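You operate a simulated robot arm through the tools that you are given. There is no shell and no other tool. Be economical: measure what you need, move in short steps, check, and stop when the job is done.

You are at the controls of a simulated two-armed robot. One attempt, no reset.

JOB
Fetch the blue cover and set it on the middle shelf of the grey parts trolley. Put one of the nut cartons from the front of the trailer bed on the top of the black cupboard. Put the black cover on the front of the trailer bed away on the top of the grey trolley. Take the grey cover on the far edge of the trailer bed and put it away on the top of the grey trolley. Put the black blanking plug on the far edge of the trailer bed away on the top of the grey parts trolley. Put the rubber block on the far edge of the trailer bed away on the lower shelf of the lift bench. Put the narrow carton labelled "bulbs" from the far edge of the trailer bed on the rear of the trailer bed. Do these in any order. Set down upright: blue cover, black cover, grey cover, black blanking plug, narrow carton.

It is judged by the outcome, as a careful person would: the job done as asked, and still so three seconds after it is handed in. It fails if anything else is knocked over, pushed out of place, dropped, spilled or broken. Lids that push on must go on centred and level and be pressed home; caps that screw on are set level and turned clockwise until they are tight.

ROBOT AND FRAMES
Two 7-joint arms with fingered hands on one trunk, on a base that drives. Base frame: it is fixed to the floor where the robot stands at the start and does not move with it; the origin is under the middle of the robot, x ahead of it, y to its left, z up; the surface under the hand at the start is at about z = 0.62. Lengths are in m, angles in degrees, forces in N, time in s.
The left shoulder is at the start at [0.072, 0.156, 0.984], the right one opposite. With the tool pointing down near the work surface each hand reaches from about 0.4 to 0.86 m from the robot's upright axis, wherever it stands, measured 20 degrees to its own side. Places, roughly: black blanking plug (7x7x8 cm) [-4.2, 2.1, 0.7]; black cover (7x7x9 cm) [-2, 0.6, 0.7]; blue cover (7x7x9 cm) [0.5, 0.1, 0.7]; grey cover (7x7x9 cm) [-4, 2.2, 0.7]; lower shelf of the lift bench [-3.7, -1.9, 0.3]; middle shelf of the grey parts trolley [-1.3, -1.9, 0.5]; narrow carton [-4.75, 2, 0.75]; nut carton [-1.75, 0.5, 0.75]; rear of the trailer bed [-4.5, 0.5, 0.7]; rubber block [-4.5, 2, 0.75]; top of the black cupboard [-4.6, 4, 0.9]; top of the grey parts trolley [-1.3, -1.9, 0.9]; top of the grey trolley [0.6, 0.3, 0.6]. Payload 4 kg a hand.
The tool frame of a hand sits at the grasp point between the pads (the TCP): z along the fingers, y along the line on which they close. The tips reach 0.03 m beyond it. The gripper opens to 0.104 m. The gripper's body begins 0.035 m behind the TCP. The gripper is a hand of 3 fingers: y runs from the thumb to the fingers, the wrist lies at [-0.015, -0.104, -0.178] in the tool frame.
Orientation is that of the tool frame in the base frame, as [roll, pitch, yaw] about the fixed x, y, z axes, in that order (R = Rz(yaw) Ry(pitch) Rx(roll)). With the fingers straight down and the wrist toward the robot, the tool's x, y and z point along [0, 1, 0], [1, 0, 0] and [0, 0, -1] of the base frame.

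CONTROLS
- The arms move only by the tool play_rows. It takes "left_steps", "right_steps" or both (then of equal length, played together; a hand with none holds still); each is one flat list of numbers, 6 for each row, row after row: the shift along the tool's x, y, z in cm, then the turn, a rotation vector about the tool's x, y, z in degrees. In form: [tx, ty, tz, ax, ay, az, tx, ty, tz, ax, ay, az, ...]. A call has 1 to 10 rows; each row is the pose to reach, as a shift and turn from the pose commanded when the call began, along the tool's axes at that moment. Rows are played at 5 a second. More than 0.05 m and 8.6 degrees between two rows, and nothing of the call is played. A pose out of reach is approached as far as the arm can. The call stops where the force on the tool passes 40 N (or 10 N more than at its start, if that is more) or the arm is blocked; 0.2 s more then pass. In this call time passes only in rows, and 0.2 s behind the last. It gives the time, the measured TCP pose, the force on the tool (base axes), the opening and the grip force at its end, in the units of the frame above (readings bear some noise), with the torque about the TCP (base axes, N m) and any sound that the robot's microphone picked up.
- Cameras (640 x 400 px; columns grow to the right, rows downward): "scene" is now at [0.133, 0.0142, 1.1947]; the picture's right is [0.15, -0.99, 0.00], its down [-0.72, -0.11, -0.69] and it looks along [0.68, 0.11, -0.73] (base axes); focal length 250 px, centre (320, 200). "left" rides on the left gripper at [-0.064, -0.094, -0.117] in its tool frame; the picture's right is [-0.72, -0.33, 0.61], its down [0.64, -0.65, 0.40] and it looks along [0.27, 0.68, 0.68] (tool axes); focal length 238 px, centre (320, 200). "right" rides on the right gripper at [0.064, -0.094, -0.117] in its tool frame; the picture's right is [-0.72, 0.33, -0.61], its down [-0.64, -0.65, 0.41] and it looks along [-0.27, 0.68, 0.68] (tool axes); focal length 238 px, centre (320, 200). There is no depth. A picture from a camera that has moved, and an enlarged one, comes with that camera's place and axes in the base frame and with its lens.
- snapshot(camera): a new picture of that camera. It takes no simulated time.
- raise_lower(by): slides the trunk up (or, below 0, down) by that many m; the arms and the scene camera ride with it, the base frame stays. It gives what a move gives, with no picture.
- steer(legs): drives the robot by 1 to 6 legs, each [ahead, left, turn to the left] in m, m and degrees, along the robot's own axes; the way and the turn of a leg run together, so that a leg with both is an arc; at most 1.5 m and 180 degrees a leg. The arms and the cameras ride along, it lands a little off, and it stops where it bumps. It gives what a move gives.
- move_fingers(index, middle, thumb_bend, thumb_turn, hand): sets how far each is bent, from 0 (flat) to 1 (curled in); at 0.3 the hand is open as for a grip, at 0.7 the pads meet at the TCP. One left out holds its place. A second passes; each finger stops where it meets its share of the squeeze, and holds until it gets a number again. It is the only way to open and close the hand. It gives what a move gives, with no picture; readings hold the bend of each and the force on the fingers (four entries, about 0 where the hand has none), thumb and palm. thumb_turn goes from beside the hand (0) to across from the fingers (1), as for a grip.
- aim_head(pan, tilt): turns the head with the scene camera to pan (to the left, within 86 degrees either way) and tilt (down, from -29 to 69), counted from straight ahead of the robot. It gives what a move gives.
- zoom(camera, box): a new picture of the part [left, top, right, bottom] of that camera's present view, enlarged. It takes no simulated time.
- finish_job(): hands the job in; it is judged then, once.

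Go step by step. Nothing tells you exact positions but the pictures and the camera data: compare them with the known pose of the tool, close in by small moves and look again before you grip or let go. The budget is 207 turns and 194 pictures, counting those below and the enlarged ones. Unless the task says otherwise, let go and move clear before handing in, and close with one line.

The tools are called after "Request:" as a command line: name --argument value ..., lists and objects as JSON in quotes. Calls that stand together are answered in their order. play_rows: Moves the arms, as the interface text tells. Its arguments: {"type":"object","properties":{"left_steps":{"type":"array","items":{"type":"number"}},"right_steps":{"type":"array","items":{"type":"number"}}},"required":[]} The other tools are called the same way: raise_lower (by) slides the trunk up or down; move_fingers (index, middle, thumb_bend, thumb_turn, hand) moves the fingers one by one; steer (legs) drives the base; aim_head (pan, tilt) turns the head that bears the scene camera; snapshot (camera) takes a picture; zoom (camera, box) takes an enlarged picture of a part of a camera's view; finish_job () hands the job in.

At the start:

```text
t: 0.0
left_ee_pos: [0.501, 0.3508, 0.8435]
left_tool_rot: [-179.9, 0.2, 89.9]
left_force: [-0.5, 0.1, 0.2]
left_moment: [0.03, 0.0, -0.01]
left_gripper_width: 0.1035
left_finger_force: 0.1
left_shape: jaw
left_bend: [0.3, 0.3, 0.3, 0.98]
left_finger forces: [0.0, 0.1, 0.0, 0.1, 0.1, 0.0]
right_ee_pos: [0.5748, -0.0144, 0.9151]
right_tool_rot: [-180.0, 0.1, 90.0]
right_force: [-0.4, 0.1, -0.6]
right_moment: [0.02, 0.01, -0.02]
right_gripper_width: 0.1039
right_finger_force: 0.0
right_shape: jaw
right_bend: [0.3, 0.3, 0.3, 0.98]
right_finger forces: [0.0, 0.1, 0.1, 0.1, 0.0, 0.1]
trunk travel left (down, up): [-0.4, 0.54]
robot x, y, heading: [-0.0013, -0.0007, -0.2]
head pan, tilt: [8.9, 46.4]
```

scene: 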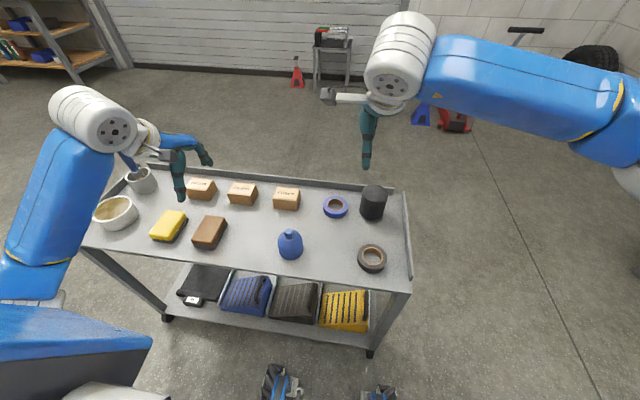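
right: 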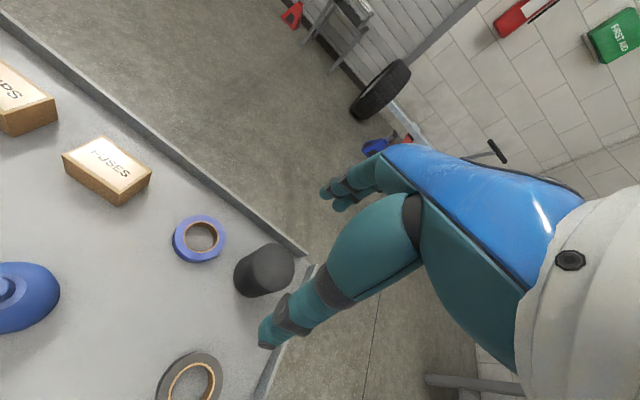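
left: 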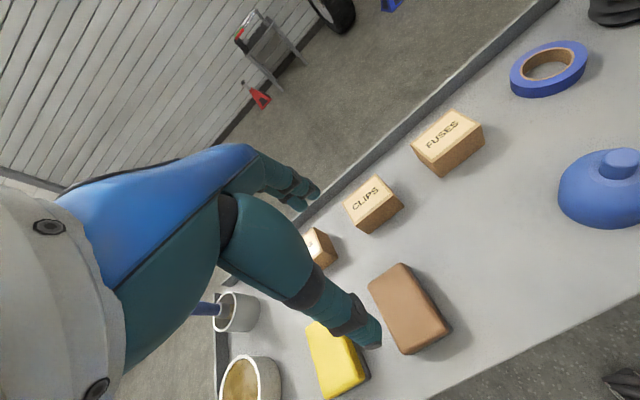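

I see the blue cover at roughly (0.47, 0.14) on the grey trolley. Before choosing a grip I'll look toward the parts trolley, since its middle shelf decides how the hand must come in.

Request:
aim_head --pan -86 --tilt 20

Request:
snapshot --camera "scene"

Request:
aim_head --pan 86 --tilt 20

Request:
snapshot --camera "scene"

```text
t: 1.7
left_ee_pos: [0.5003, 0.3512, 0.8448]
left_tool_rot: [180.0, 0.1, 90.0]
left_force: [-0.5, 0.0, 0.4]
left_moment: [0.02, 0.0, -0.01]
left_gripper_width: 0.1036
left_finger_force: 0.1
left_shape: jaw
left_bend: [0.3, 0.3, 0.3, 0.98]
left_finger forces: [0.1, 0.0, 0.0, 0.1, 0.0, 0.0]
right_ee_pos: [0.574, -0.0145, 0.917]
right_tool_rot: [-180.0, 0.1, 90.1]
right_force: [0.3, 0.6, 0.3]
right_moment: [0.01, -0.02, 0.0]
right_gripper_width: 0.1037
right_finger_force: 0.1
right_shape: jaw
right_bend: [0.3, 0.3, 0.3, 0.98]
right_finger forces: [0.0, 0.0, 0.1, 0.1, 0.0, 0.0]
trunk travel left (down, up): [-0.4, 0.54]
robot x, y, heading: [0.0014, 0.0018, -0.1]
head pan, tilt: [-85.9, 20.0]
```

```text
190 pictures are left
camera scene: at [0.0605, -0.091, 1.2357], right [-1.0, -0.07, 0.0], down [-0.03, 0.34, -0.94], along [0.07, -0.94, -0.34], focal length 250 px, centre (320, 200)
```

scene: 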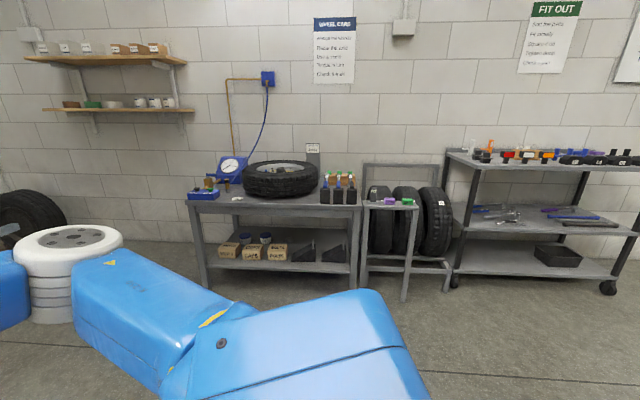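

```text
t: 4.3
left_ee_pos: [0.4983, 0.3509, 0.8432]
left_tool_rot: [180.0, 0.1, 90.0]
left_force: [0.1, 0.7, 0.3]
left_moment: [0.0, 0.01, -0.02]
left_gripper_width: 0.1036
left_finger_force: 0.1
left_shape: jaw
left_bend: [0.3, 0.3, 0.3, 0.98]
left_finger forces: [0.0, 0.0, 0.0, 0.0, 0.0, 0.0]
right_ee_pos: [0.5734, -0.0153, 0.9165]
right_tool_rot: [-180.0, 0.1, 89.9]
right_force: [-0.3, 0.8, -0.5]
right_moment: [-0.03, -0.01, 0.02]
right_gripper_width: 0.1036
right_finger_force: 0.1
right_shape: jaw
right_bend: [0.3, 0.3, 0.3, 0.98]
right_finger forces: [0.1, 0.1, 0.0, 0.1, 0.1, 0.0]
trunk travel left (down, up): [-0.4, 0.54]
robot x, y, heading: [0.0013, -0.003, 0.0]
head pan, tilt: [85.9, 20.0]
```

```text
189 pictures are left
camera scene: at [0.0605, 0.0949, 1.2355], right [1.0, -0.07, 0.0], down [-0.03, -0.34, -0.94], along [0.07, 0.94, -0.34], focal length 250 px, centre (320, 200)
```

scene: 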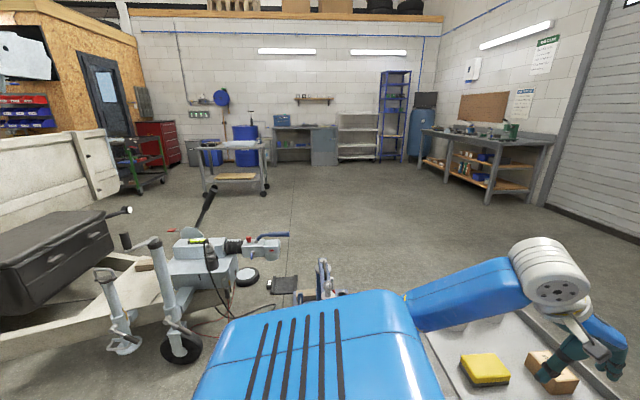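

The parts trolley's middle shelf is open at the front, with about 0.35 m of clearance, so a tilted grip closing sideways will suit it. I'll back off a little and turn the right hand so its wrist is to the right.

Request:
steer --legs '[[-0.15, 0, 0]]'

Request:
play_rows --right_steps '[1, 0, 0, 0, 0, -8.5, 2, 0, 0, 0, 0, -17, 3, 0, 0, 0, 0, -25.5, 4, 0, 0, 0, 0, -34, 5, 0, 0, 0, 0, -42.5, 6, 0, 0, 0, 0, -51, 7, 0, 0, 0, 0, -59.5, 8, 0, 0, 0, 0, -68, 9, 0, 0, 0, 0, -76.5, 10, 0, 0, 0, 0, -85]'

Request:
aim_head --pan 0 --tilt 45

Request:
snapshot --camera "scene"

```text
t: 5.7
left_ee_pos: [0.3512, 0.3515, 0.8441]
left_tool_rot: [-180.0, 0.1, 90.0]
left_force: [0.7, 0.6, -0.1]
left_moment: [0.03, 0.01, 0.02]
left_gripper_width: 0.1035
left_finger_force: 0.1
left_shape: jaw
left_bend: [0.3, 0.3, 0.3, 0.98]
left_finger forces: [0.1, 0.1, 0.0, 0.0, 0.0, 0.1]
right_ee_pos: [0.4245, -0.0152, 0.9181]
right_tool_rot: [180.0, 0.0, 90.0]
right_force: [0.0, -0.2, 0.5]
right_moment: [-0.01, -0.05, -0.04]
right_gripper_width: 0.1037
right_finger_force: 0.0
right_shape: jaw
right_bend: [0.3, 0.3, 0.3, 0.98]
right_finger forces: [0.1, 0.0, 0.1, 0.1, 0.1, 0.1]
trunk travel left (down, up): [-0.4, 0.54]
robot x, y, heading: [-0.1478, 0.0007, 0.1]
head pan, tilt: [85.9, 20.0]
```

```text
t: 7.9
left_ee_pos: [0.3494, 0.3509, 0.8454]
left_tool_rot: [179.9, 0.0, 90.0]
left_force: [0.0, -0.2, -0.3]
left_moment: [-0.03, 0.01, 0.01]
left_gripper_width: 0.1037
left_finger_force: 0.1
left_shape: jaw
left_bend: [0.3, 0.3, 0.3, 0.98]
left_finger forces: [0.1, 0.1, 0.0, 0.0, 0.0, 0.0]
right_ee_pos: [0.4248, 0.0563, 0.9163]
right_tool_rot: [180.0, 0.1, 149.5]
right_force: [-0.3, 0.3, 0.0]
right_moment: [-0.01, 0.03, 0.0]
right_gripper_width: 0.1036
right_finger_force: 0.1
right_shape: jaw
right_bend: [0.3, 0.3, 0.3, 0.98]
right_finger forces: [0.0, 0.0, 0.1, 0.0, 0.1, 0.0]
right hand out of reach, approached as far as the arm can: row 8, 9, 10
trunk travel left (down, up): [-0.4, 0.54]
robot x, y, heading: [-0.1479, 0.0025, 0.0]
head pan, tilt: [85.9, 20.0]
```

```text
t: 9.5
left_ee_pos: [0.3501, 0.3507, 0.8444]
left_tool_rot: [179.8, 0.0, 89.9]
left_force: [-0.1, 0.3, 0.0]
left_moment: [0.03, 0.01, 0.0]
left_gripper_width: 0.1035
left_finger_force: 0.1
left_shape: jaw
left_bend: [0.3, 0.3, 0.3, 0.98]
left_finger forces: [0.0, 0.0, 0.0, 0.0, 0.0, 0.0]
right_ee_pos: [0.4236, 0.0574, 0.9168]
right_tool_rot: [180.0, 0.1, 149.5]
right_force: [0.2, 0.0, -0.3]
right_moment: [-0.03, -0.05, -0.02]
right_gripper_width: 0.1035
right_finger_force: 0.0
right_shape: jaw
right_bend: [0.3, 0.3, 0.3, 0.98]
right_finger forces: [0.0, 0.0, 0.0, 0.1, 0.0, 0.1]
trunk travel left (down, up): [-0.4, 0.54]
robot x, y, heading: [-0.1491, 0.0013, -0.1]
head pan, tilt: [0.0, 45.0]
```

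```text
188 pictures are left
camera scene: at [-0.0135, 0.0019, 1.1968], right [0.0, -1.0, 0.0], down [-0.71, 0.0, -0.71], along [0.71, 0.0, -0.71], focal length 250 px, centre (320, 200)
```

scene: 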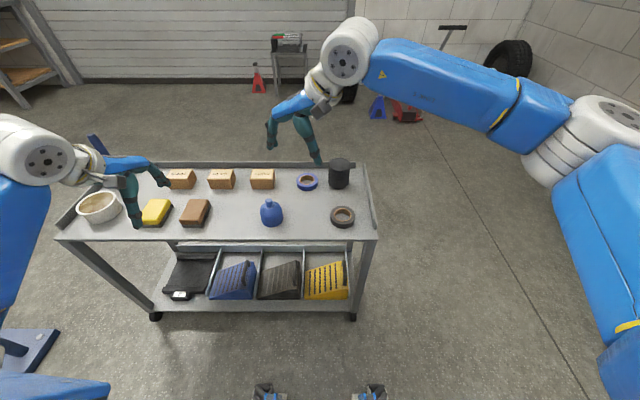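

The right hand's yaw stops at about 60° of turn, which still gives a diagonal, sideways-closing grip. I'll shift the base left and tilt the hand 45° forward.

Request:
steer --legs '[[0, 0.13, 0]]'

Request:
play_rows --right_steps '[0, 0, 0, 0, -7.5, 0, 0, 0, 0, 0, -15, 0, 0, 0, 0, 0, -22.5, 0, 0, 0, 0, 0, -30, 0, 0, 0, 0, 0, -37.5, 0, 0, 0, 0, 0, -45, 0]'

Request:
snapshot --camera "scene"

Request:
snapshot --camera "right"

```text
t: 10.8
left_ee_pos: [0.3492, 0.4762, 0.8466]
left_tool_rot: [179.9, -0.2, 89.9]
left_force: [-0.3, 0.3, 0.7]
left_moment: [-0.01, 0.01, 0.02]
left_gripper_width: 0.1039
left_finger_force: 0.1
left_shape: jaw
left_bend: [0.3, 0.3, 0.3, 0.98]
left_finger forces: [0.0, 0.0, 0.0, 0.1, 0.1, 0.1]
right_ee_pos: [0.4234, 0.1813, 0.9176]
right_tool_rot: [179.8, 0.0, 149.6]
right_force: [1.2, -1.1, 0.1]
right_moment: [0.0, 0.04, 0.01]
right_gripper_width: 0.1038
right_finger_force: 0.1
right_shape: jaw
right_bend: [0.3, 0.3, 0.3, 0.98]
right_finger forces: [0.1, 0.0, 0.1, 0.0, 0.0, 0.0]
trunk travel left (down, up): [-0.4, 0.54]
robot x, y, heading: [-0.151, 0.1292, 0.1]
head pan, tilt: [0.0, 45.0]
```

```text
t: 12.2
left_ee_pos: [0.3479, 0.4804, 0.846]
left_tool_rot: [179.7, 0.1, 90.0]
left_force: [0.2, 0.1, -0.1]
left_moment: [0.01, 0.01, 0.01]
left_gripper_width: 0.104
left_finger_force: 0.2
left_shape: jaw
left_bend: [0.3, 0.3, 0.3, 0.98]
left_finger forces: [0.0, 0.0, 0.0, 0.0, 0.0, 0.2]
right_ee_pos: [0.4218, 0.1854, 0.9172]
right_tool_rot: [179.8, 45.4, 149.3]
right_force: [0.5, -0.1, 0.3]
right_moment: [-0.01, 0.01, 0.0]
right_gripper_width: 0.1035
right_finger_force: 0.1
right_shape: jaw
right_bend: [0.3, 0.3, 0.3, 0.98]
right_finger forces: [0.1, 0.0, 0.1, 0.1, 0.0, 0.0]
trunk travel left (down, up): [-0.4, 0.54]
robot x, y, heading: [-0.1492, 0.13, -0.3]
head pan, tilt: [0.0, 45.0]
```

```text
187 pictures are left
camera scene: at [-0.014, 0.1309, 1.1968], right [0.0, -1.0, 0.0], down [-0.71, 0.0, -0.71], along [0.71, 0.0, -0.71], focal length 250 px, centre (320, 200)
```

scene: 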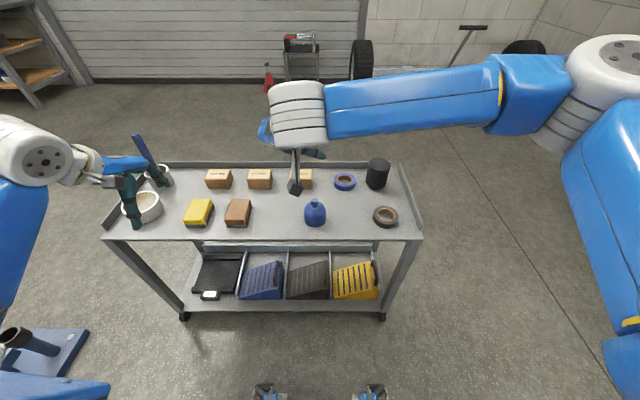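

```text
186 pictures are left
camera right: at [0.2629, 0.1701, 0.9544], right [0.22, 0.24, 0.94], down [0.3, -0.94, 0.17], along [0.93, 0.25, -0.29], focal length 238 px, centre (320, 200)
```

right: 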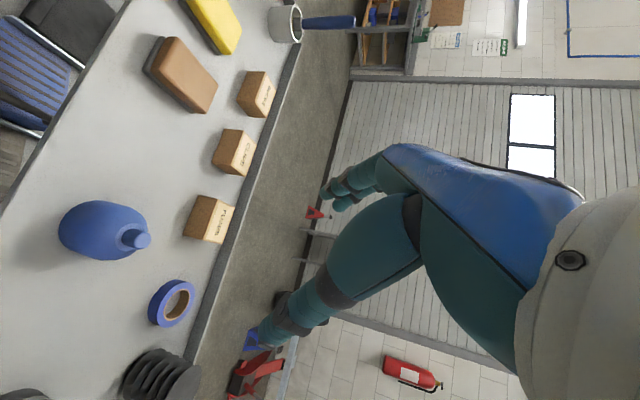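

The hand is tilted and the cover sits at about (0.474, 0.146). I'll lower to a point 10 cm back along the approach and check.

Request:
play_rows --right_steps '[3.4, -0.2, 2.7, 0, 0, 0, 6.8, -0.4, 5.4, 0, 0, 0, 10.2, -0.5, 8.1, 0, 0, 0, 13.7, -0.7, 10.8, 0, 0, 0]'

Request:
snapshot --camera "scene"

Request:
snapshot --camera "right"

```text
t: 13.2
left_ee_pos: [0.3487, 0.4816, 0.8452]
left_tool_rot: [179.8, 0.2, 90.0]
left_force: [-0.1, -0.6, -0.4]
left_moment: [-0.01, 0.0, 0.0]
left_gripper_width: 0.1036
left_finger_force: 0.0
left_shape: jaw
left_bend: [0.3, 0.3, 0.3, 0.98]
left_finger forces: [0.0, 0.1, 0.0, 0.0, 0.0, 0.1]
right_ee_pos: [0.4003, 0.191, 0.7431]
right_tool_rot: [179.8, 45.3, 149.3]
right_force: [0.2, -0.3, -0.7]
right_moment: [0.04, 0.0, 0.01]
right_gripper_width: 0.1038
right_finger_force: 0.0
right_shape: jaw
right_bend: [0.3, 0.3, 0.3, 0.98]
right_finger forces: [0.0, 0.1, 0.1, 0.0, 0.0, 0.0]
trunk travel left (down, up): [-0.4, 0.54]
robot x, y, heading: [-0.1486, 0.1301, 0.0]
head pan, tilt: [0.0, 45.0]
```

```text
185 pictures are left
camera scene: at [-0.013, 0.1326, 1.1967], right [0.0, -1.0, 0.0], down [-0.71, 0.0, -0.7], along [0.7, 0.0, -0.71], focal length 250 px, centre (320, 200)
```

scene: 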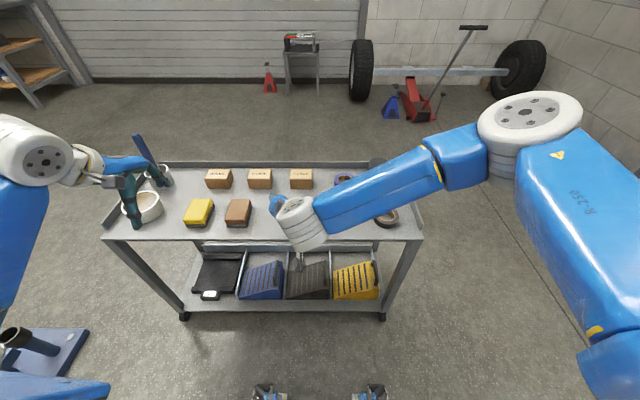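

```text
184 pictures are left
camera right: at [0.2422, 0.1737, 0.779], right [0.23, 0.24, 0.94], down [0.3, -0.94, 0.17], along [0.93, 0.25, -0.29], focal length 238 px, centre (320, 200)
```

right: 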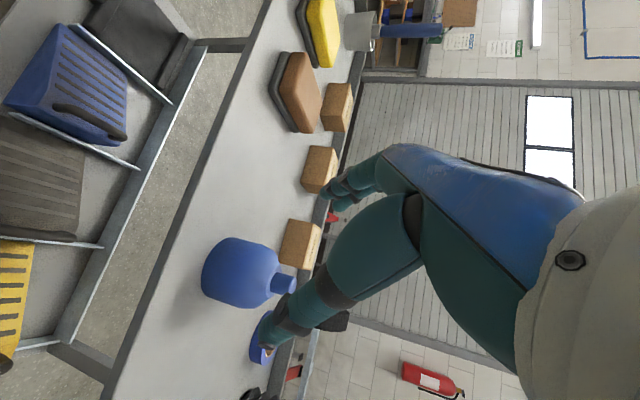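

Aligned with the cover. I'll advance 10 cm along the tool and look again before gripping.

Request:
play_rows --right_steps '[0, 0, 3, 0, 0, 0, 0, 0, 6, 0, 0, 0, 0, 0, 8, 0, 0, 0, 0, 0, 10, 0, 0, 0]'

Request:
snapshot --camera "right"

Request:
zoom --camera "scene" --box '[220, 150, 420, 275]'

```text
t: 14.2
left_ee_pos: [0.3481, 0.4809, 0.8449]
left_tool_rot: [179.8, 0.2, 90.1]
left_force: [0.2, 0.3, 0.1]
left_moment: [0.01, -0.02, 0.01]
left_gripper_width: 0.1038
left_finger_force: 0.0
left_shape: jaw
left_bend: [0.3, 0.3, 0.3, 0.98]
left_finger forces: [0.0, 0.1, 0.1, 0.1, 0.1, 0.0]
right_ee_pos: [0.4624, 0.1542, 0.6717]
right_tool_rot: [180.0, 45.1, 149.4]
right_force: [-0.3, -0.3, -0.6]
right_moment: [-0.01, 0.01, -0.04]
right_gripper_width: 0.1035
right_finger_force: 0.1
right_shape: jaw
right_bend: [0.3, 0.3, 0.3, 0.98]
right_finger forces: [0.0, 0.1, 0.1, 0.0, 0.0, 0.1]
trunk travel left (down, up): [-0.4, 0.54]
robot x, y, heading: [-0.1479, 0.13, -0.1]
head pan, tilt: [0.0, 45.0]
```

```text
183 pictures are left
camera right: at [0.3045, 0.1385, 0.7099], right [0.23, 0.24, 0.94], down [0.31, -0.94, 0.17], along [0.92, 0.25, -0.29], focal length 238 px, centre (320, 200)
```

right: 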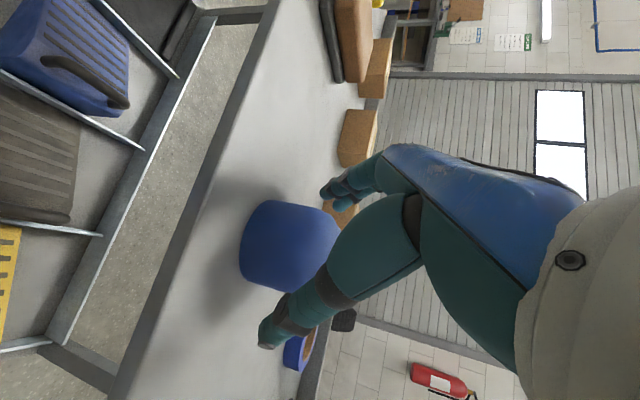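

```text
3.20 times, centred on (320, 212) of scene
camera zoom: at [-0.0131, 0.132, 1.1967], right [0.0, -1.0, 0.0], down [-0.71, 0.0, -0.7], along [0.7, 0.0, -0.71], focal length 798 px, centre (320, 160)
```

zoom: 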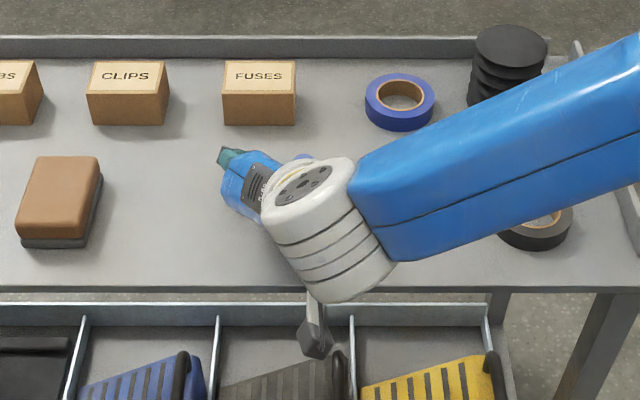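

The cover sits between the thumb and fingers. Closing.

Request:
move_fingers --hand "right" --index 0.7 --middle 0.7 --thumb_bend 0.7

Request:
snapshot --camera "right"

```text
t: 15.2
left_ee_pos: [0.3474, 0.4817, 0.8455]
left_tool_rot: [179.8, 0.0, 90.0]
left_force: [0.4, -0.4, -0.2]
left_moment: [0.03, 0.0, 0.03]
left_gripper_width: 0.1035
left_finger_force: 0.0
left_shape: jaw
left_bend: [0.3, 0.3, 0.3, 0.98]
left_finger forces: [0.1, 0.0, 0.0, 0.0, 0.1, 0.1]
right_ee_pos: [0.462, 0.1551, 0.6748]
right_tool_rot: [179.7, 45.2, 149.2]
right_force: [0.1, 0.6, 2.1]
right_moment: [-0.09, -0.01, -0.01]
right_gripper_width: 0.0609
right_finger_force: 18.8
right_shape: fingers
right_bend: [0.53, 0.56, 0.45, 0.96]
right_finger forces: [9.3, 8.9, 0.0, 0.0, 18.9, 0.1]
trunk travel left (down, up): [-0.4, 0.54]
robot x, y, heading: [-0.1506, 0.1302, 0.0]
head pan, tilt: [0.0, 45.0]
```

```text
181 pictures are left
camera right: at [0.3041, 0.1386, 0.7104], right [0.23, 0.24, 0.94], down [0.3, -0.94, 0.17], along [0.93, 0.25, -0.29], focal length 238 px, centre (320, 200)
```

right: 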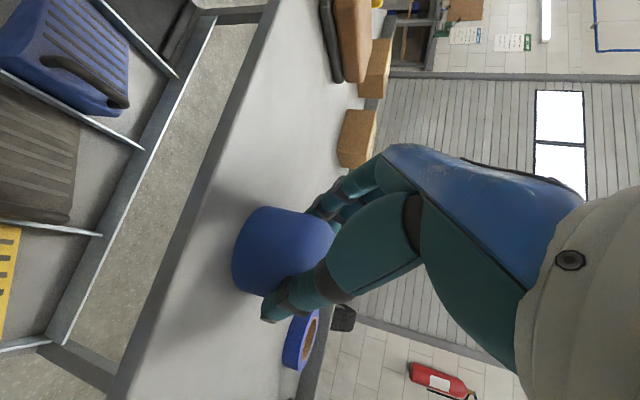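

Gripped at about 19 N. I'll lift 12 cm straight up and check.

Request:
play_rows --right_steps '[-2.1, 0, -2.1, 0, 0, 0, -4.3, 0, -4.2, 0, 0, 0, -6.4, 0, -6.3, 0, 0, 0, -8.5, 0, -8.4, 0, 0, 0]'

Request:
snapshot --camera "right"

```text
t: 16.2
left_ee_pos: [0.3474, 0.4811, 0.8458]
left_tool_rot: [179.8, 0.1, 90.0]
left_force: [0.1, 0.2, 0.8]
left_moment: [-0.02, 0.01, 0.01]
left_gripper_width: 0.1038
left_finger_force: 0.1
left_shape: jaw
left_bend: [0.3, 0.3, 0.3, 0.98]
left_finger forces: [0.1, 0.0, 0.1, 0.0, 0.0, 0.0]
right_ee_pos: [0.4617, 0.1531, 0.7925]
right_tool_rot: [-180.0, 45.2, 149.5]
right_force: [0.0, 0.1, -0.7]
right_moment: [-0.01, 0.0, 0.0]
right_gripper_width: 0.0607
right_finger_force: 18.1
right_shape: fingers
right_bend: [0.53, 0.56, 0.45, 0.96]
right_finger forces: [9.5, 8.6, 0.0, 0.0, 19.0, 0.0]
trunk travel left (down, up): [-0.4, 0.54]
robot x, y, heading: [-0.1475, 0.1274, 0.2]
head pan, tilt: [0.0, 45.0]
```

```text
180 pictures are left
camera right: at [0.3031, 0.1372, 0.83], right [0.23, 0.24, 0.94], down [0.31, -0.94, 0.17], along [0.92, 0.25, -0.29], focal length 238 px, centre (320, 200)
```

right: 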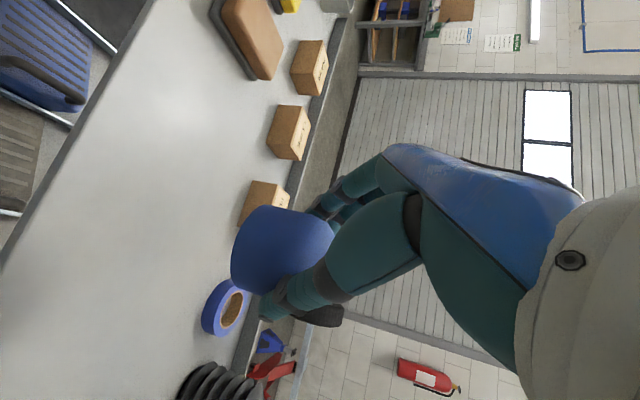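

The blue cover is firmly held. I'll back away from the trolley, turn, and drive to stand in front of the parts trolley, stopping short to look.

Request:
steer --legs '[[-0.35, 0, 0], [0, 0, -65], [0.28, -0.8, 0], [0.27, -0.8, 0]]'

Request:
aim_head --pan -15 --tilt 40

Request:
snapshot --camera "scene"

Request:
snapshot --camera "right"

```text
t: 29.5
left_ee_pos: [-1.22, -1.3392, 0.845]
left_tool_rot: [179.8, 0.2, 23.9]
left_force: [0.7, 0.0, -0.5]
left_moment: [-0.02, 0.01, 0.01]
left_gripper_width: 0.1038
left_finger_force: 0.1
left_shape: jaw
left_bend: [0.3, 0.3, 0.3, 0.98]
left_finger forces: [0.0, 0.1, 0.0, 0.1, 0.0, 0.0]
right_ee_pos: [-1.4738, -1.5767, 0.7922]
right_tool_rot: [180.0, 45.2, 83.3]
right_force: [-0.1, 0.2, -1.3]
right_moment: [0.03, -0.01, -0.02]
right_gripper_width: 0.0603
right_finger_force: 18.7
right_shape: fingers
right_bend: [0.53, 0.57, 0.45, 0.96]
right_finger forces: [9.5, 8.7, 0.0, 0.0, 18.6, 0.0]
trunk travel left (down, up): [-0.4, 0.54]
robot x, y, heading: [-1.7435, -1.0258, -66.5]
head pan, tilt: [0.0, 45.0]
```

```text
t: 30.3
left_ee_pos: [-1.2233, -1.34, 0.8459]
left_tool_rot: [179.6, 0.1, 23.8]
left_force: [-0.3, -0.1, 0.3]
left_moment: [-0.03, 0.03, 0.01]
left_gripper_width: 0.1039
left_finger_force: 0.0
left_shape: jaw
left_bend: [0.3, 0.3, 0.3, 0.98]
left_finger forces: [0.0, 0.0, 0.0, 0.0, 0.0, 0.1]
right_ee_pos: [-1.4758, -1.5766, 0.795]
right_tool_rot: [179.9, 45.3, 83.2]
right_force: [-0.3, -0.1, -0.4]
right_moment: [0.03, -0.01, -0.04]
right_gripper_width: 0.0602
right_finger_force: 18.2
right_shape: fingers
right_bend: [0.53, 0.57, 0.45, 0.96]
right_finger forces: [9.6, 8.7, 0.0, 0.1, 18.6, 0.1]
trunk travel left (down, up): [-0.4, 0.54]
robot x, y, heading: [-1.7453, -1.0284, -66.4]
head pan, tilt: [-15.0, 40.0]
```

```text
179 pictures are left
camera scene: at [-1.7064, -1.1588, 1.204], right [-0.99, -0.15, 0.0], down [-0.1, 0.64, -0.76], along [0.12, -0.76, -0.64], focal length 250 px, centre (320, 200)
```

scene: 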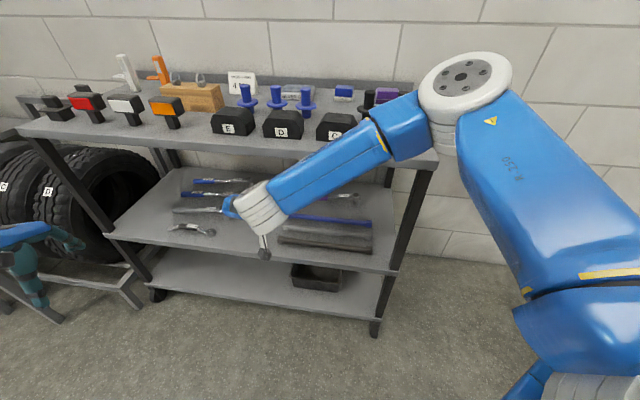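

```text
178 pictures are left
camera right: at [-1.5551, -1.4383, 0.8303], right [0.31, -0.11, 0.94], down [-0.73, -0.66, 0.17], along [0.6, -0.75, -0.28], focal length 238 px, centre (320, 200)
```

right: 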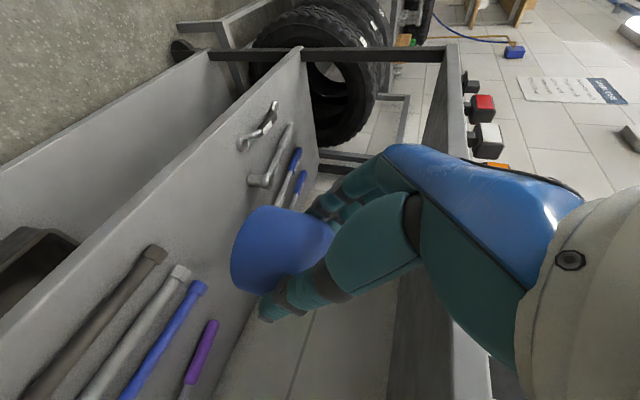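

The middle shelf has a free patch at about (-1.33, -1.77), between the wrenches and the bars. I'll step back, lower the trunk so the arm goes in under the top shelf, then extend the arm.

Request:
steer --legs '[[-0.07, 0.11, 0]]'

Request:
raise_lower --by -0.2

Request:
snapshot --camera "scene"

Request:
snapshot --camera "right"

```text
t: 31.6
left_ee_pos: [-1.1549, -1.235, 0.8471]
left_tool_rot: [179.7, -0.2, 23.7]
left_force: [-0.2, 0.1, 0.0]
left_moment: [-0.01, -0.02, 0.03]
left_gripper_width: 0.1037
left_finger_force: 0.1
left_shape: jaw
left_bend: [0.3, 0.3, 0.3, 0.98]
left_finger forces: [0.0, 0.0, 0.0, 0.0, 0.1, 0.1]
right_ee_pos: [-1.4081, -1.4704, 0.794]
right_tool_rot: [179.4, 45.2, 82.8]
right_force: [-0.5, 0.1, 0.0]
right_moment: [0.04, -0.02, -0.03]
right_gripper_width: 0.0606
right_finger_force: 18.6
right_shape: fingers
right_bend: [0.53, 0.57, 0.45, 0.96]
right_finger forces: [9.5, 8.7, 0.1, 0.1, 18.5, 0.0]
trunk travel left (down, up): [-0.4, 0.54]
robot x, y, heading: [-1.671, -0.92, -66.2]
head pan, tilt: [-15.0, 40.0]
```

```text
t: 33.8
left_ee_pos: [-1.1529, -1.2314, 0.6464]
left_tool_rot: [179.7, 0.0, 23.7]
left_force: [0.4, 0.9, -0.6]
left_moment: [-0.02, 0.0, -0.01]
left_gripper_width: 0.1036
left_finger_force: 0.1
left_shape: jaw
left_bend: [0.3, 0.3, 0.3, 0.98]
left_finger forces: [0.1, 0.1, 0.0, 0.0, 0.0, 0.0]
right_ee_pos: [-1.4076, -1.469, 0.5957]
right_tool_rot: [179.7, 45.5, 83.0]
right_force: [0.0, -0.8, -0.2]
right_moment: [0.01, 0.01, -0.01]
right_gripper_width: 0.0603
right_finger_force: 17.8
right_shape: fingers
right_bend: [0.53, 0.57, 0.45, 0.96]
right_finger forces: [9.5, 8.7, 0.0, 0.0, 18.6, 0.1]
trunk travel left (down, up): [-0.2, 0.74]
robot x, y, heading: [-1.6721, -0.9167, -66.3]
head pan, tilt: [-15.0, 40.0]
```

```text
177 pictures are left
camera scene: at [-1.6366, -1.051, 1.0041], right [-0.99, -0.15, 0.0], down [-0.1, 0.64, -0.76], along [0.11, -0.76, -0.64], focal length 250 px, centre (320, 200)
```

scene: 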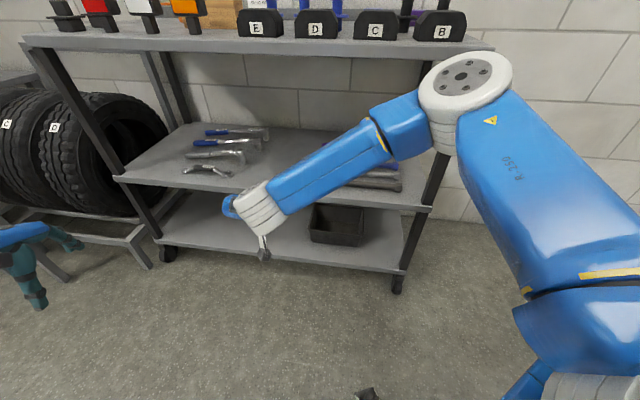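

```text
176 pictures are left
camera right: at [-1.4859, -1.3298, 0.6312], right [0.31, -0.11, 0.94], down [-0.74, -0.66, 0.17], along [0.6, -0.75, -0.28], focal length 238 px, centre (320, 200)
```

right: 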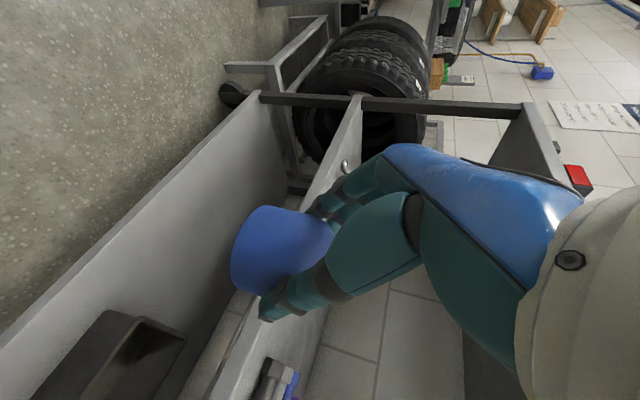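

The cover's bottom is at about 0.54, with shelf top near 0.50. I'll extend the arm until the cover just enters over the shelf edge.

Request:
play_rows --right_steps '[-2.25, 1.97, 2.29, 0, 0, 0, -4.5, 3.93, 4.57, 0, 0, 0, -6.75, 5.9, 6.86, 0, 0, 0, -9, 7.87, 9.15, 0, 0, 0, -11.24, 9.83, 11.43, 0, 0, 0]'

Request:
snapshot --camera "scene"

Request:
snapshot --camera "right"

```text
t: 35.0
left_ee_pos: [-1.1528, -1.2312, 0.6465]
left_tool_rot: [179.7, 0.2, 23.7]
left_force: [1.2, -0.1, 0.5]
left_moment: [0.0, -0.01, -0.01]
left_gripper_width: 0.1038
left_finger_force: 0.0
left_shape: jaw
left_bend: [0.3, 0.3, 0.3, 0.98]
left_finger forces: [0.1, 0.0, 0.0, 0.0, 0.0, 0.1]
right_ee_pos: [-1.3278, -1.6402, 0.5953]
right_tool_rot: [-180.0, 45.4, 83.4]
right_force: [-0.2, -0.3, -0.2]
right_moment: [0.0, 0.03, 0.0]
right_gripper_width: 0.0602
right_finger_force: 18.1
right_shape: fingers
right_bend: [0.53, 0.57, 0.45, 0.96]
right_finger forces: [9.5, 8.7, 0.0, 0.0, 18.5, 0.0]
trunk travel left (down, up): [-0.2, 0.74]
robot x, y, heading: [-1.676, -0.9161, -66.3]
head pan, tilt: [-15.0, 40.0]
```

```text
175 pictures are left
camera scene: at [-1.6354, -1.0515, 1.0039], right [-0.99, -0.15, 0.0], down [-0.1, 0.64, -0.76], along [0.11, -0.76, -0.64], focal length 250 px, centre (320, 200)
```

scene: 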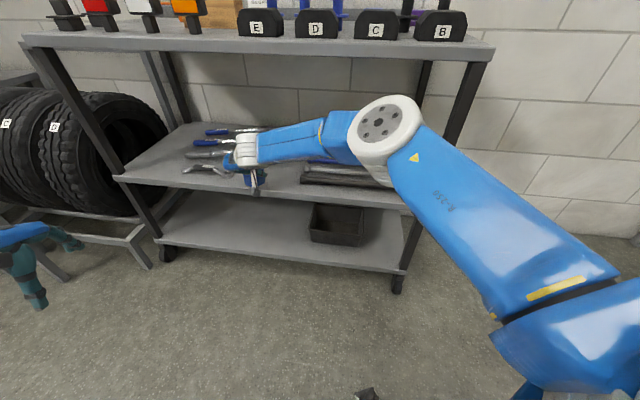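

```text
174 pictures are left
camera right: at [-1.4069, -1.5019, 0.632], right [0.31, -0.11, 0.94], down [-0.73, -0.66, 0.17], along [0.6, -0.75, -0.28], focal length 238 px, centre (320, 200)
```

right: 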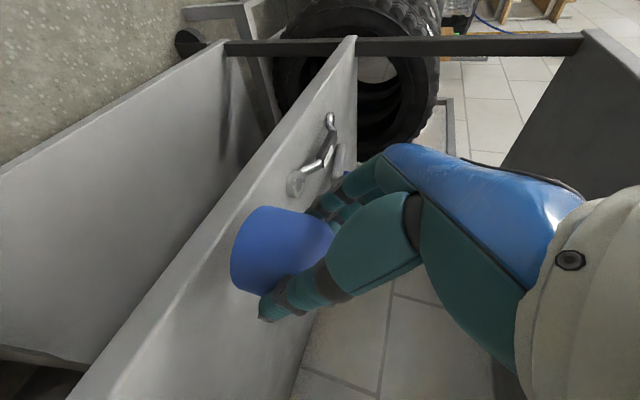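

All clear below the top shelf. I'll drive in the last 11.5 cm.

Request:
steer --legs '[[0.105, -0.05, 0]]'

Request:
snapshot --camera "right"

Request:
snapshot --camera "scene"

```text
t: 36.2
left_ee_pos: [-1.1555, -1.3485, 0.6453]
left_tool_rot: [179.9, 0.2, 23.7]
left_force: [0.3, -0.7, -0.1]
left_moment: [-0.01, 0.03, 0.03]
left_gripper_width: 0.1038
left_finger_force: 0.0
left_shape: jaw
left_bend: [0.3, 0.3, 0.3, 0.98]
left_finger forces: [0.1, 0.1, 0.0, 0.0, 0.1, 0.0]
right_ee_pos: [-1.3313, -1.7558, 0.5946]
right_tool_rot: [179.7, 45.3, 82.9]
right_force: [0.3, 0.6, -0.8]
right_moment: [-0.01, 0.0, -0.01]
right_gripper_width: 0.0604
right_finger_force: 17.7
right_shape: fingers
right_bend: [0.53, 0.57, 0.45, 0.96]
right_finger forces: [9.4, 8.7, 0.0, 0.0, 18.5, 0.0]
trunk travel left (down, up): [-0.2, 0.74]
robot x, y, heading: [-1.6751, -1.0376, -66.5]
head pan, tilt: [-15.0, 40.0]
```

```text
173 pictures are left
camera right: at [-1.4108, -1.6185, 0.6315], right [0.31, -0.11, 0.94], down [-0.74, -0.65, 0.17], along [0.6, -0.75, -0.29], focal length 238 px, centre (320, 200)
```

right: 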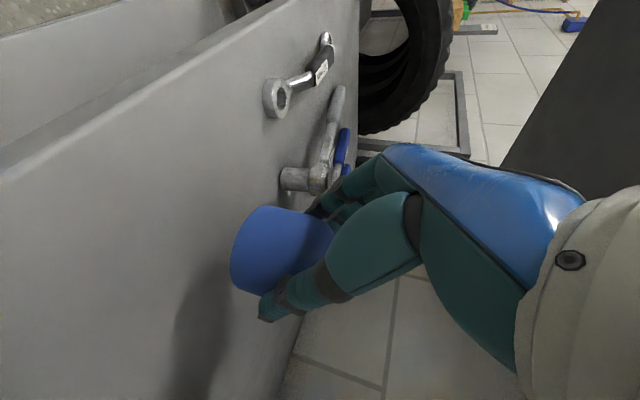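

```text
172 pictures are left
camera scene: at [-1.6381, -1.1678, 1.0038], right [-0.99, -0.15, 0.0], down [-0.1, 0.64, -0.76], along [0.11, -0.76, -0.65], focal length 250 px, centre (320, 200)
```

scene: 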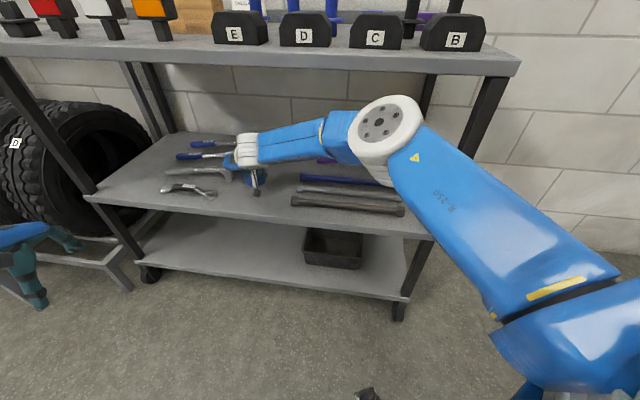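

A grey wrench end is close on the finger side, so I'll shift 3 cm toward the bars and lower 3.6 cm.

Request:
play_rows --right_steps '[0, -3, 0, 0, 0, 0, 1.07, -3, 1.05, 0, 0, 0, 2.0, -3, 1.95, 0, 0, 0, 2.57, -3, 2.52, 0, 0, 0]'

Request:
zoom --camera "scene" --box '[160, 130, 400, 280]'

Request:
snapshot --camera "right"

```text
t: 37.2
left_ee_pos: [-1.1574, -1.3473, 0.6467]
left_tool_rot: [179.5, 0.1, 23.7]
left_force: [-0.1, -0.8, -0.9]
left_moment: [0.01, 0.0, -0.02]
left_gripper_width: 0.1038
left_finger_force: 0.0
left_shape: jaw
left_bend: [0.3, 0.3, 0.3, 0.98]
left_finger forces: [0.1, 0.0, 0.1, 0.0, 0.0, 0.1]
right_ee_pos: [-1.3638, -1.7527, 0.5605]
right_tool_rot: [179.5, 45.3, 82.7]
right_force: [-0.3, 0.3, -0.2]
right_moment: [0.03, 0.0, -0.01]
right_gripper_width: 0.0603
right_finger_force: 18.4
right_shape: fingers
right_bend: [0.53, 0.57, 0.45, 0.96]
right_finger forces: [9.5, 8.7, 0.0, 0.0, 18.5, 0.0]
trunk travel left (down, up): [-0.2, 0.74]
robot x, y, heading: [-1.6737, -1.0359, -66.2]
head pan, tilt: [-15.0, 40.0]
```

```text
2.67 times, centred on (280, 205) of scene
camera zoom: at [-1.6396, -1.1673, 1.004], right [-0.99, -0.15, 0.0], down [-0.1, 0.64, -0.76], along [0.11, -0.76, -0.64], focal length 665 px, centre (427, 187)
```

zoom: 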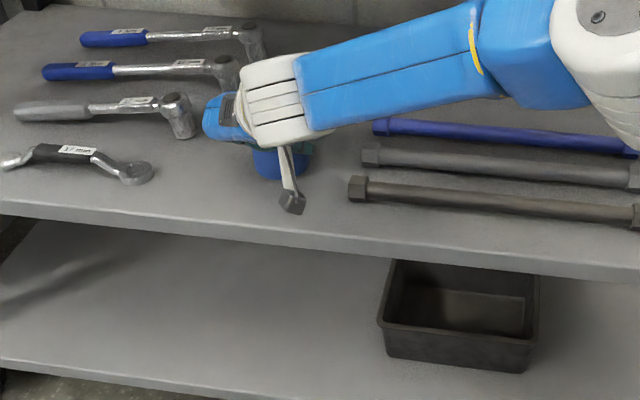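

```text
170 pictures are left
camera right: at [-1.4421, -1.6141, 0.5969], right [0.31, -0.11, 0.94], down [-0.74, -0.65, 0.17], along [0.6, -0.75, -0.28], focal length 238 px, centre (320, 200)
```

right: 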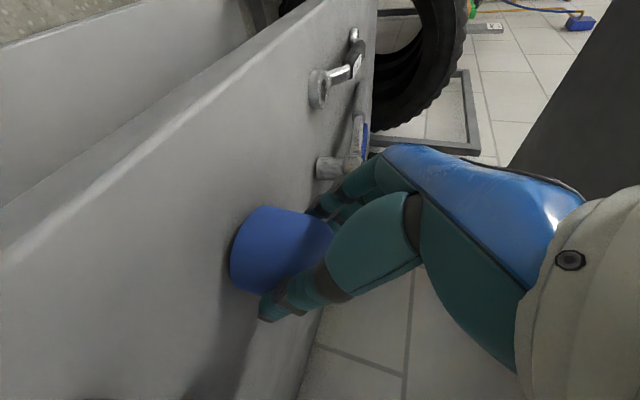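

Close to the shelf with clear space around it. I'll lower in fine steps until there is contact.

Request:
play_rows --right_steps '[0.18, 0, 0.18, 0, 0, 0, 0.36, 0, 0.36, 0, 0, 0, 0.5, 0, 0.5, 0, 0, 0]'

Request:
snapshot --camera "right"

```text
t: 38.0
left_ee_pos: [-1.1567, -1.3462, 0.6489]
left_tool_rot: [179.7, 0.1, 23.8]
left_force: [0.6, 0.6, 0.3]
left_moment: [0.03, 0.01, -0.02]
left_gripper_width: 0.1038
left_finger_force: 0.0
left_shape: jaw
left_bend: [0.3, 0.3, 0.3, 0.98]
left_finger forces: [0.0, 0.1, 0.0, 0.0, 0.1, 0.0]
right_ee_pos: [-1.3629, -1.7519, 0.5548]
right_tool_rot: [179.5, 45.5, 82.9]
right_force: [-0.4, 0.5, 2.3]
right_moment: [-0.02, 0.06, -0.02]
right_gripper_width: 0.0603
right_finger_force: 18.8
right_shape: fingers
right_bend: [0.53, 0.57, 0.45, 0.96]
right_finger forces: [9.4, 8.9, 0.0, 0.0, 18.6, 0.0]
trunk travel left (down, up): [-0.2, 0.74]
robot x, y, heading: [-1.6779, -1.039, -66.5]
head pan, tilt: [-15.0, 40.0]
```

```text
169 pictures are left
camera right: at [-1.4417, -1.6135, 0.5907], right [0.31, -0.1, 0.94], down [-0.74, -0.65, 0.17], along [0.6, -0.75, -0.28], focal length 238 px, centre (320, 200)
```

right: 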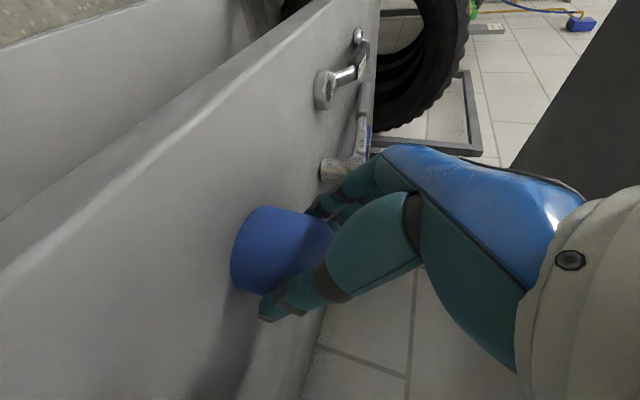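

Light contact of 2.3 N upward. Opening the hand.

Request:
move_fingers --hand "right" --index 0.3 --middle 0.3 --thumb_bend 0.3

Request:
play_rows --right_steps '[0, 0, -3, 0, 0, 0, 0, 0, -6, 0, 0, 0, 0, 0, -9, 0, 0, 0, 0, 0, -12, 0, 0, 0]'

Request:
snapshot --camera "right"

Request:
snapshot --camera "scene"

```text
t: 39.0
left_ee_pos: [-1.1578, -1.3468, 0.6482]
left_tool_rot: [179.6, 0.1, 23.8]
left_force: [-0.9, -0.2, -0.6]
left_moment: [0.03, -0.01, -0.01]
left_gripper_width: 0.1035
left_finger_force: 0.1
left_shape: jaw
left_bend: [0.3, 0.3, 0.3, 0.98]
left_finger forces: [0.0, 0.0, 0.0, 0.0, 0.1, 0.0]
right_ee_pos: [-1.363, -1.751, 0.5543]
right_tool_rot: [179.6, 45.4, 82.9]
right_force: [0.7, 0.6, -0.3]
right_moment: [0.0, 0.01, 0.02]
right_gripper_width: 0.1027
right_finger_force: 0.0
right_shape: fingers
right_bend: [0.3, 0.3, 0.3, 0.97]
right_finger forces: [0.1, 0.0, 0.1, 0.0, 0.0, 0.0]
trunk travel left (down, up): [-0.2, 0.74]
robot x, y, heading: [-1.6776, -1.0358, -66.5]
head pan, tilt: [-15.0, 40.0]
```

```text
t: 40.0
left_ee_pos: [-1.1563, -1.3476, 0.6484]
left_tool_rot: [179.6, 0.1, 23.6]
left_force: [-0.6, 0.2, -0.5]
left_moment: [0.01, 0.0, 0.02]
left_gripper_width: 0.1037
left_finger_force: 0.1
left_shape: jaw
left_bend: [0.3, 0.3, 0.3, 0.98]
left_finger forces: [0.0, 0.0, 0.0, 0.0, 0.0, 0.0]
right_ee_pos: [-1.3509, -1.6642, 0.64]
right_tool_rot: [179.8, 45.4, 83.1]
right_force: [0.3, -0.8, 0.2]
right_moment: [-0.05, 0.0, -0.02]
right_gripper_width: 0.1029
right_finger_force: 0.0
right_shape: fingers
right_bend: [0.3, 0.3, 0.3, 0.97]
right_finger forces: [0.0, 0.1, 0.1, 0.1, 0.0, 0.0]
trunk travel left (down, up): [-0.2, 0.74]
robot x, y, heading: [-1.6766, -1.037, -66.5]
head pan, tilt: [-15.0, 40.0]
```

```text
168 pictures are left
camera right: at [-1.4305, -1.5274, 0.6758], right [0.31, -0.11, 0.94], down [-0.74, -0.65, 0.17], along [0.6, -0.75, -0.28], focal length 238 px, centre (320, 200)
```

right: 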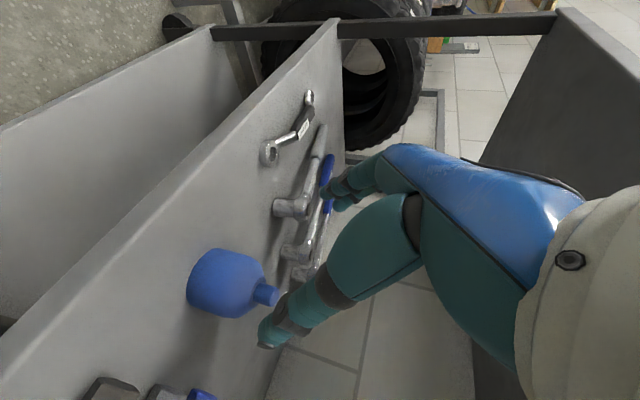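

```text
167 pictures are left
camera scene: at [-1.6395, -1.1664, 1.0041], right [-0.99, -0.15, 0.0], down [-0.1, 0.64, -0.77], along [0.11, -0.76, -0.64], focal length 250 px, centre (320, 200)
```

scene: 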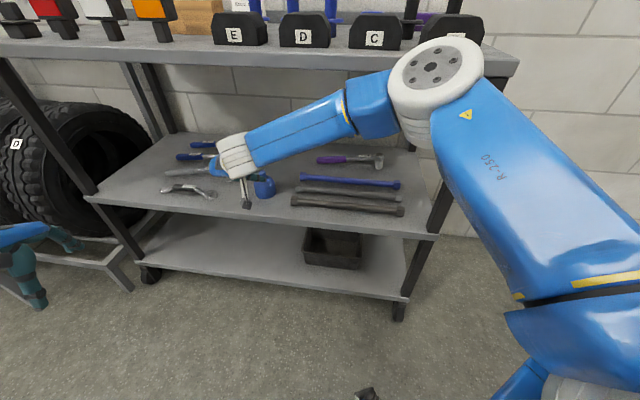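

The blue cover stands upright on the middle shelf. Next I'll back out, raise the trunk, and turn to face the front of the trailer.

Request:
steer --legs '[[-0.5, 0, 0], [0, 0, 156.5]]'

Request:
raise_lower --by 0.3

Request:
aim_head --pan 0 --tilt 30

Request:
snapshot --camera "scene"

```text
t: 49.4
left_ee_pos: [-2.2373, -0.0869, 0.6486]
left_tool_rot: [179.5, 0.1, -179.0]
left_force: [-0.1, -0.3, 0.5]
left_moment: [0.02, -0.02, -0.03]
left_gripper_width: 0.1034
left_finger_force: 0.2
left_shape: jaw
left_bend: [0.3, 0.3, 0.3, 0.98]
left_finger forces: [0.0, 0.1, 0.1, 0.1, 0.0, 0.1]
right_ee_pos: [-1.9344, 0.1332, 0.6389]
right_tool_rot: [179.5, 45.4, -120.0]
right_force: [0.1, 0.0, -0.4]
right_moment: [0.03, -0.01, 0.02]
right_gripper_width: 0.1026
right_finger_force: 0.1
right_shape: fingers
right_bend: [0.3, 0.3, 0.3, 0.97]
right_finger forces: [0.0, 0.0, 0.1, 0.0, 0.1, 0.0]
trunk travel left (down, up): [-0.2, 0.74]
robot x, y, heading: [-1.8831, -0.5743, 91.0]
head pan, tilt: [-15.0, 40.0]
```

```text
t: 52.4
left_ee_pos: [-2.2368, -0.0865, 0.9491]
left_tool_rot: [179.6, 0.0, -179.0]
left_force: [0.5, 0.4, -0.2]
left_moment: [-0.03, 0.03, 0.02]
left_gripper_width: 0.1039
left_finger_force: 0.2
left_shape: jaw
left_bend: [0.3, 0.3, 0.3, 0.98]
left_finger forces: [0.0, 0.1, 0.0, 0.0, 0.0, 0.0]
right_ee_pos: [-1.9336, 0.1328, 0.9388]
right_tool_rot: [179.6, 45.5, -120.0]
right_force: [0.6, -0.4, 0.2]
right_moment: [-0.01, 0.0, 0.0]
right_gripper_width: 0.1025
right_finger_force: 0.0
right_shape: fingers
right_bend: [0.3, 0.3, 0.3, 0.97]
right_finger forces: [0.1, 0.1, 0.0, 0.0, 0.0, 0.0]
trunk travel left (down, up): [-0.5, 0.44]
robot x, y, heading: [-1.8772, -0.571, 90.7]
head pan, tilt: [-15.0, 40.0]
```

```text
t: 53.2
left_ee_pos: [-2.2377, -0.0879, 0.949]
left_tool_rot: [179.4, 0.0, -179.1]
left_force: [0.0, 0.0, -0.2]
left_moment: [0.01, 0.0, -0.02]
left_gripper_width: 0.1037
left_finger_force: 0.0
left_shape: jaw
left_bend: [0.3, 0.3, 0.3, 0.98]
left_finger forces: [0.0, 0.0, 0.1, 0.1, 0.0, 0.0]
right_ee_pos: [-1.9332, 0.1331, 0.9406]
right_tool_rot: [179.5, 45.6, -120.0]
right_force: [-0.8, -1.0, 0.5]
right_moment: [-0.04, 0.02, 0.01]
right_gripper_width: 0.1031
right_finger_force: 0.1
right_shape: fingers
right_bend: [0.3, 0.3, 0.3, 0.97]
right_finger forces: [0.0, 0.1, 0.0, 0.0, 0.1, 0.0]
trunk travel left (down, up): [-0.5, 0.44]
robot x, y, heading: [-1.8746, -0.5731, 91.0]
head pan, tilt: [0.0, 30.0]
```

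```text
166 pictures are left
camera scene: at [-1.8826, -0.4293, 1.3193], right [1.0, 0.01, 0.0], down [0.01, -0.5, -0.86], along [-0.01, 0.86, -0.5], focal length 250 px, centre (320, 200)
```

scene: 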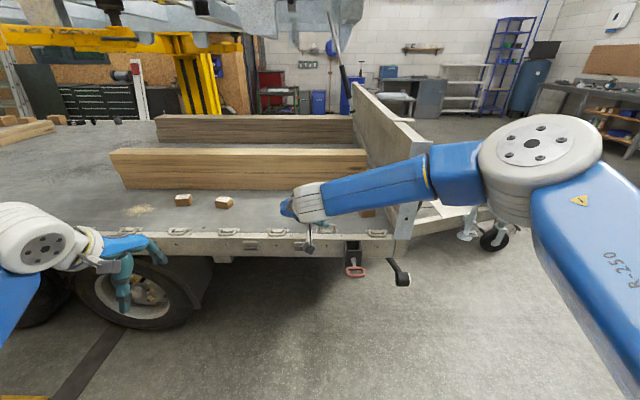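

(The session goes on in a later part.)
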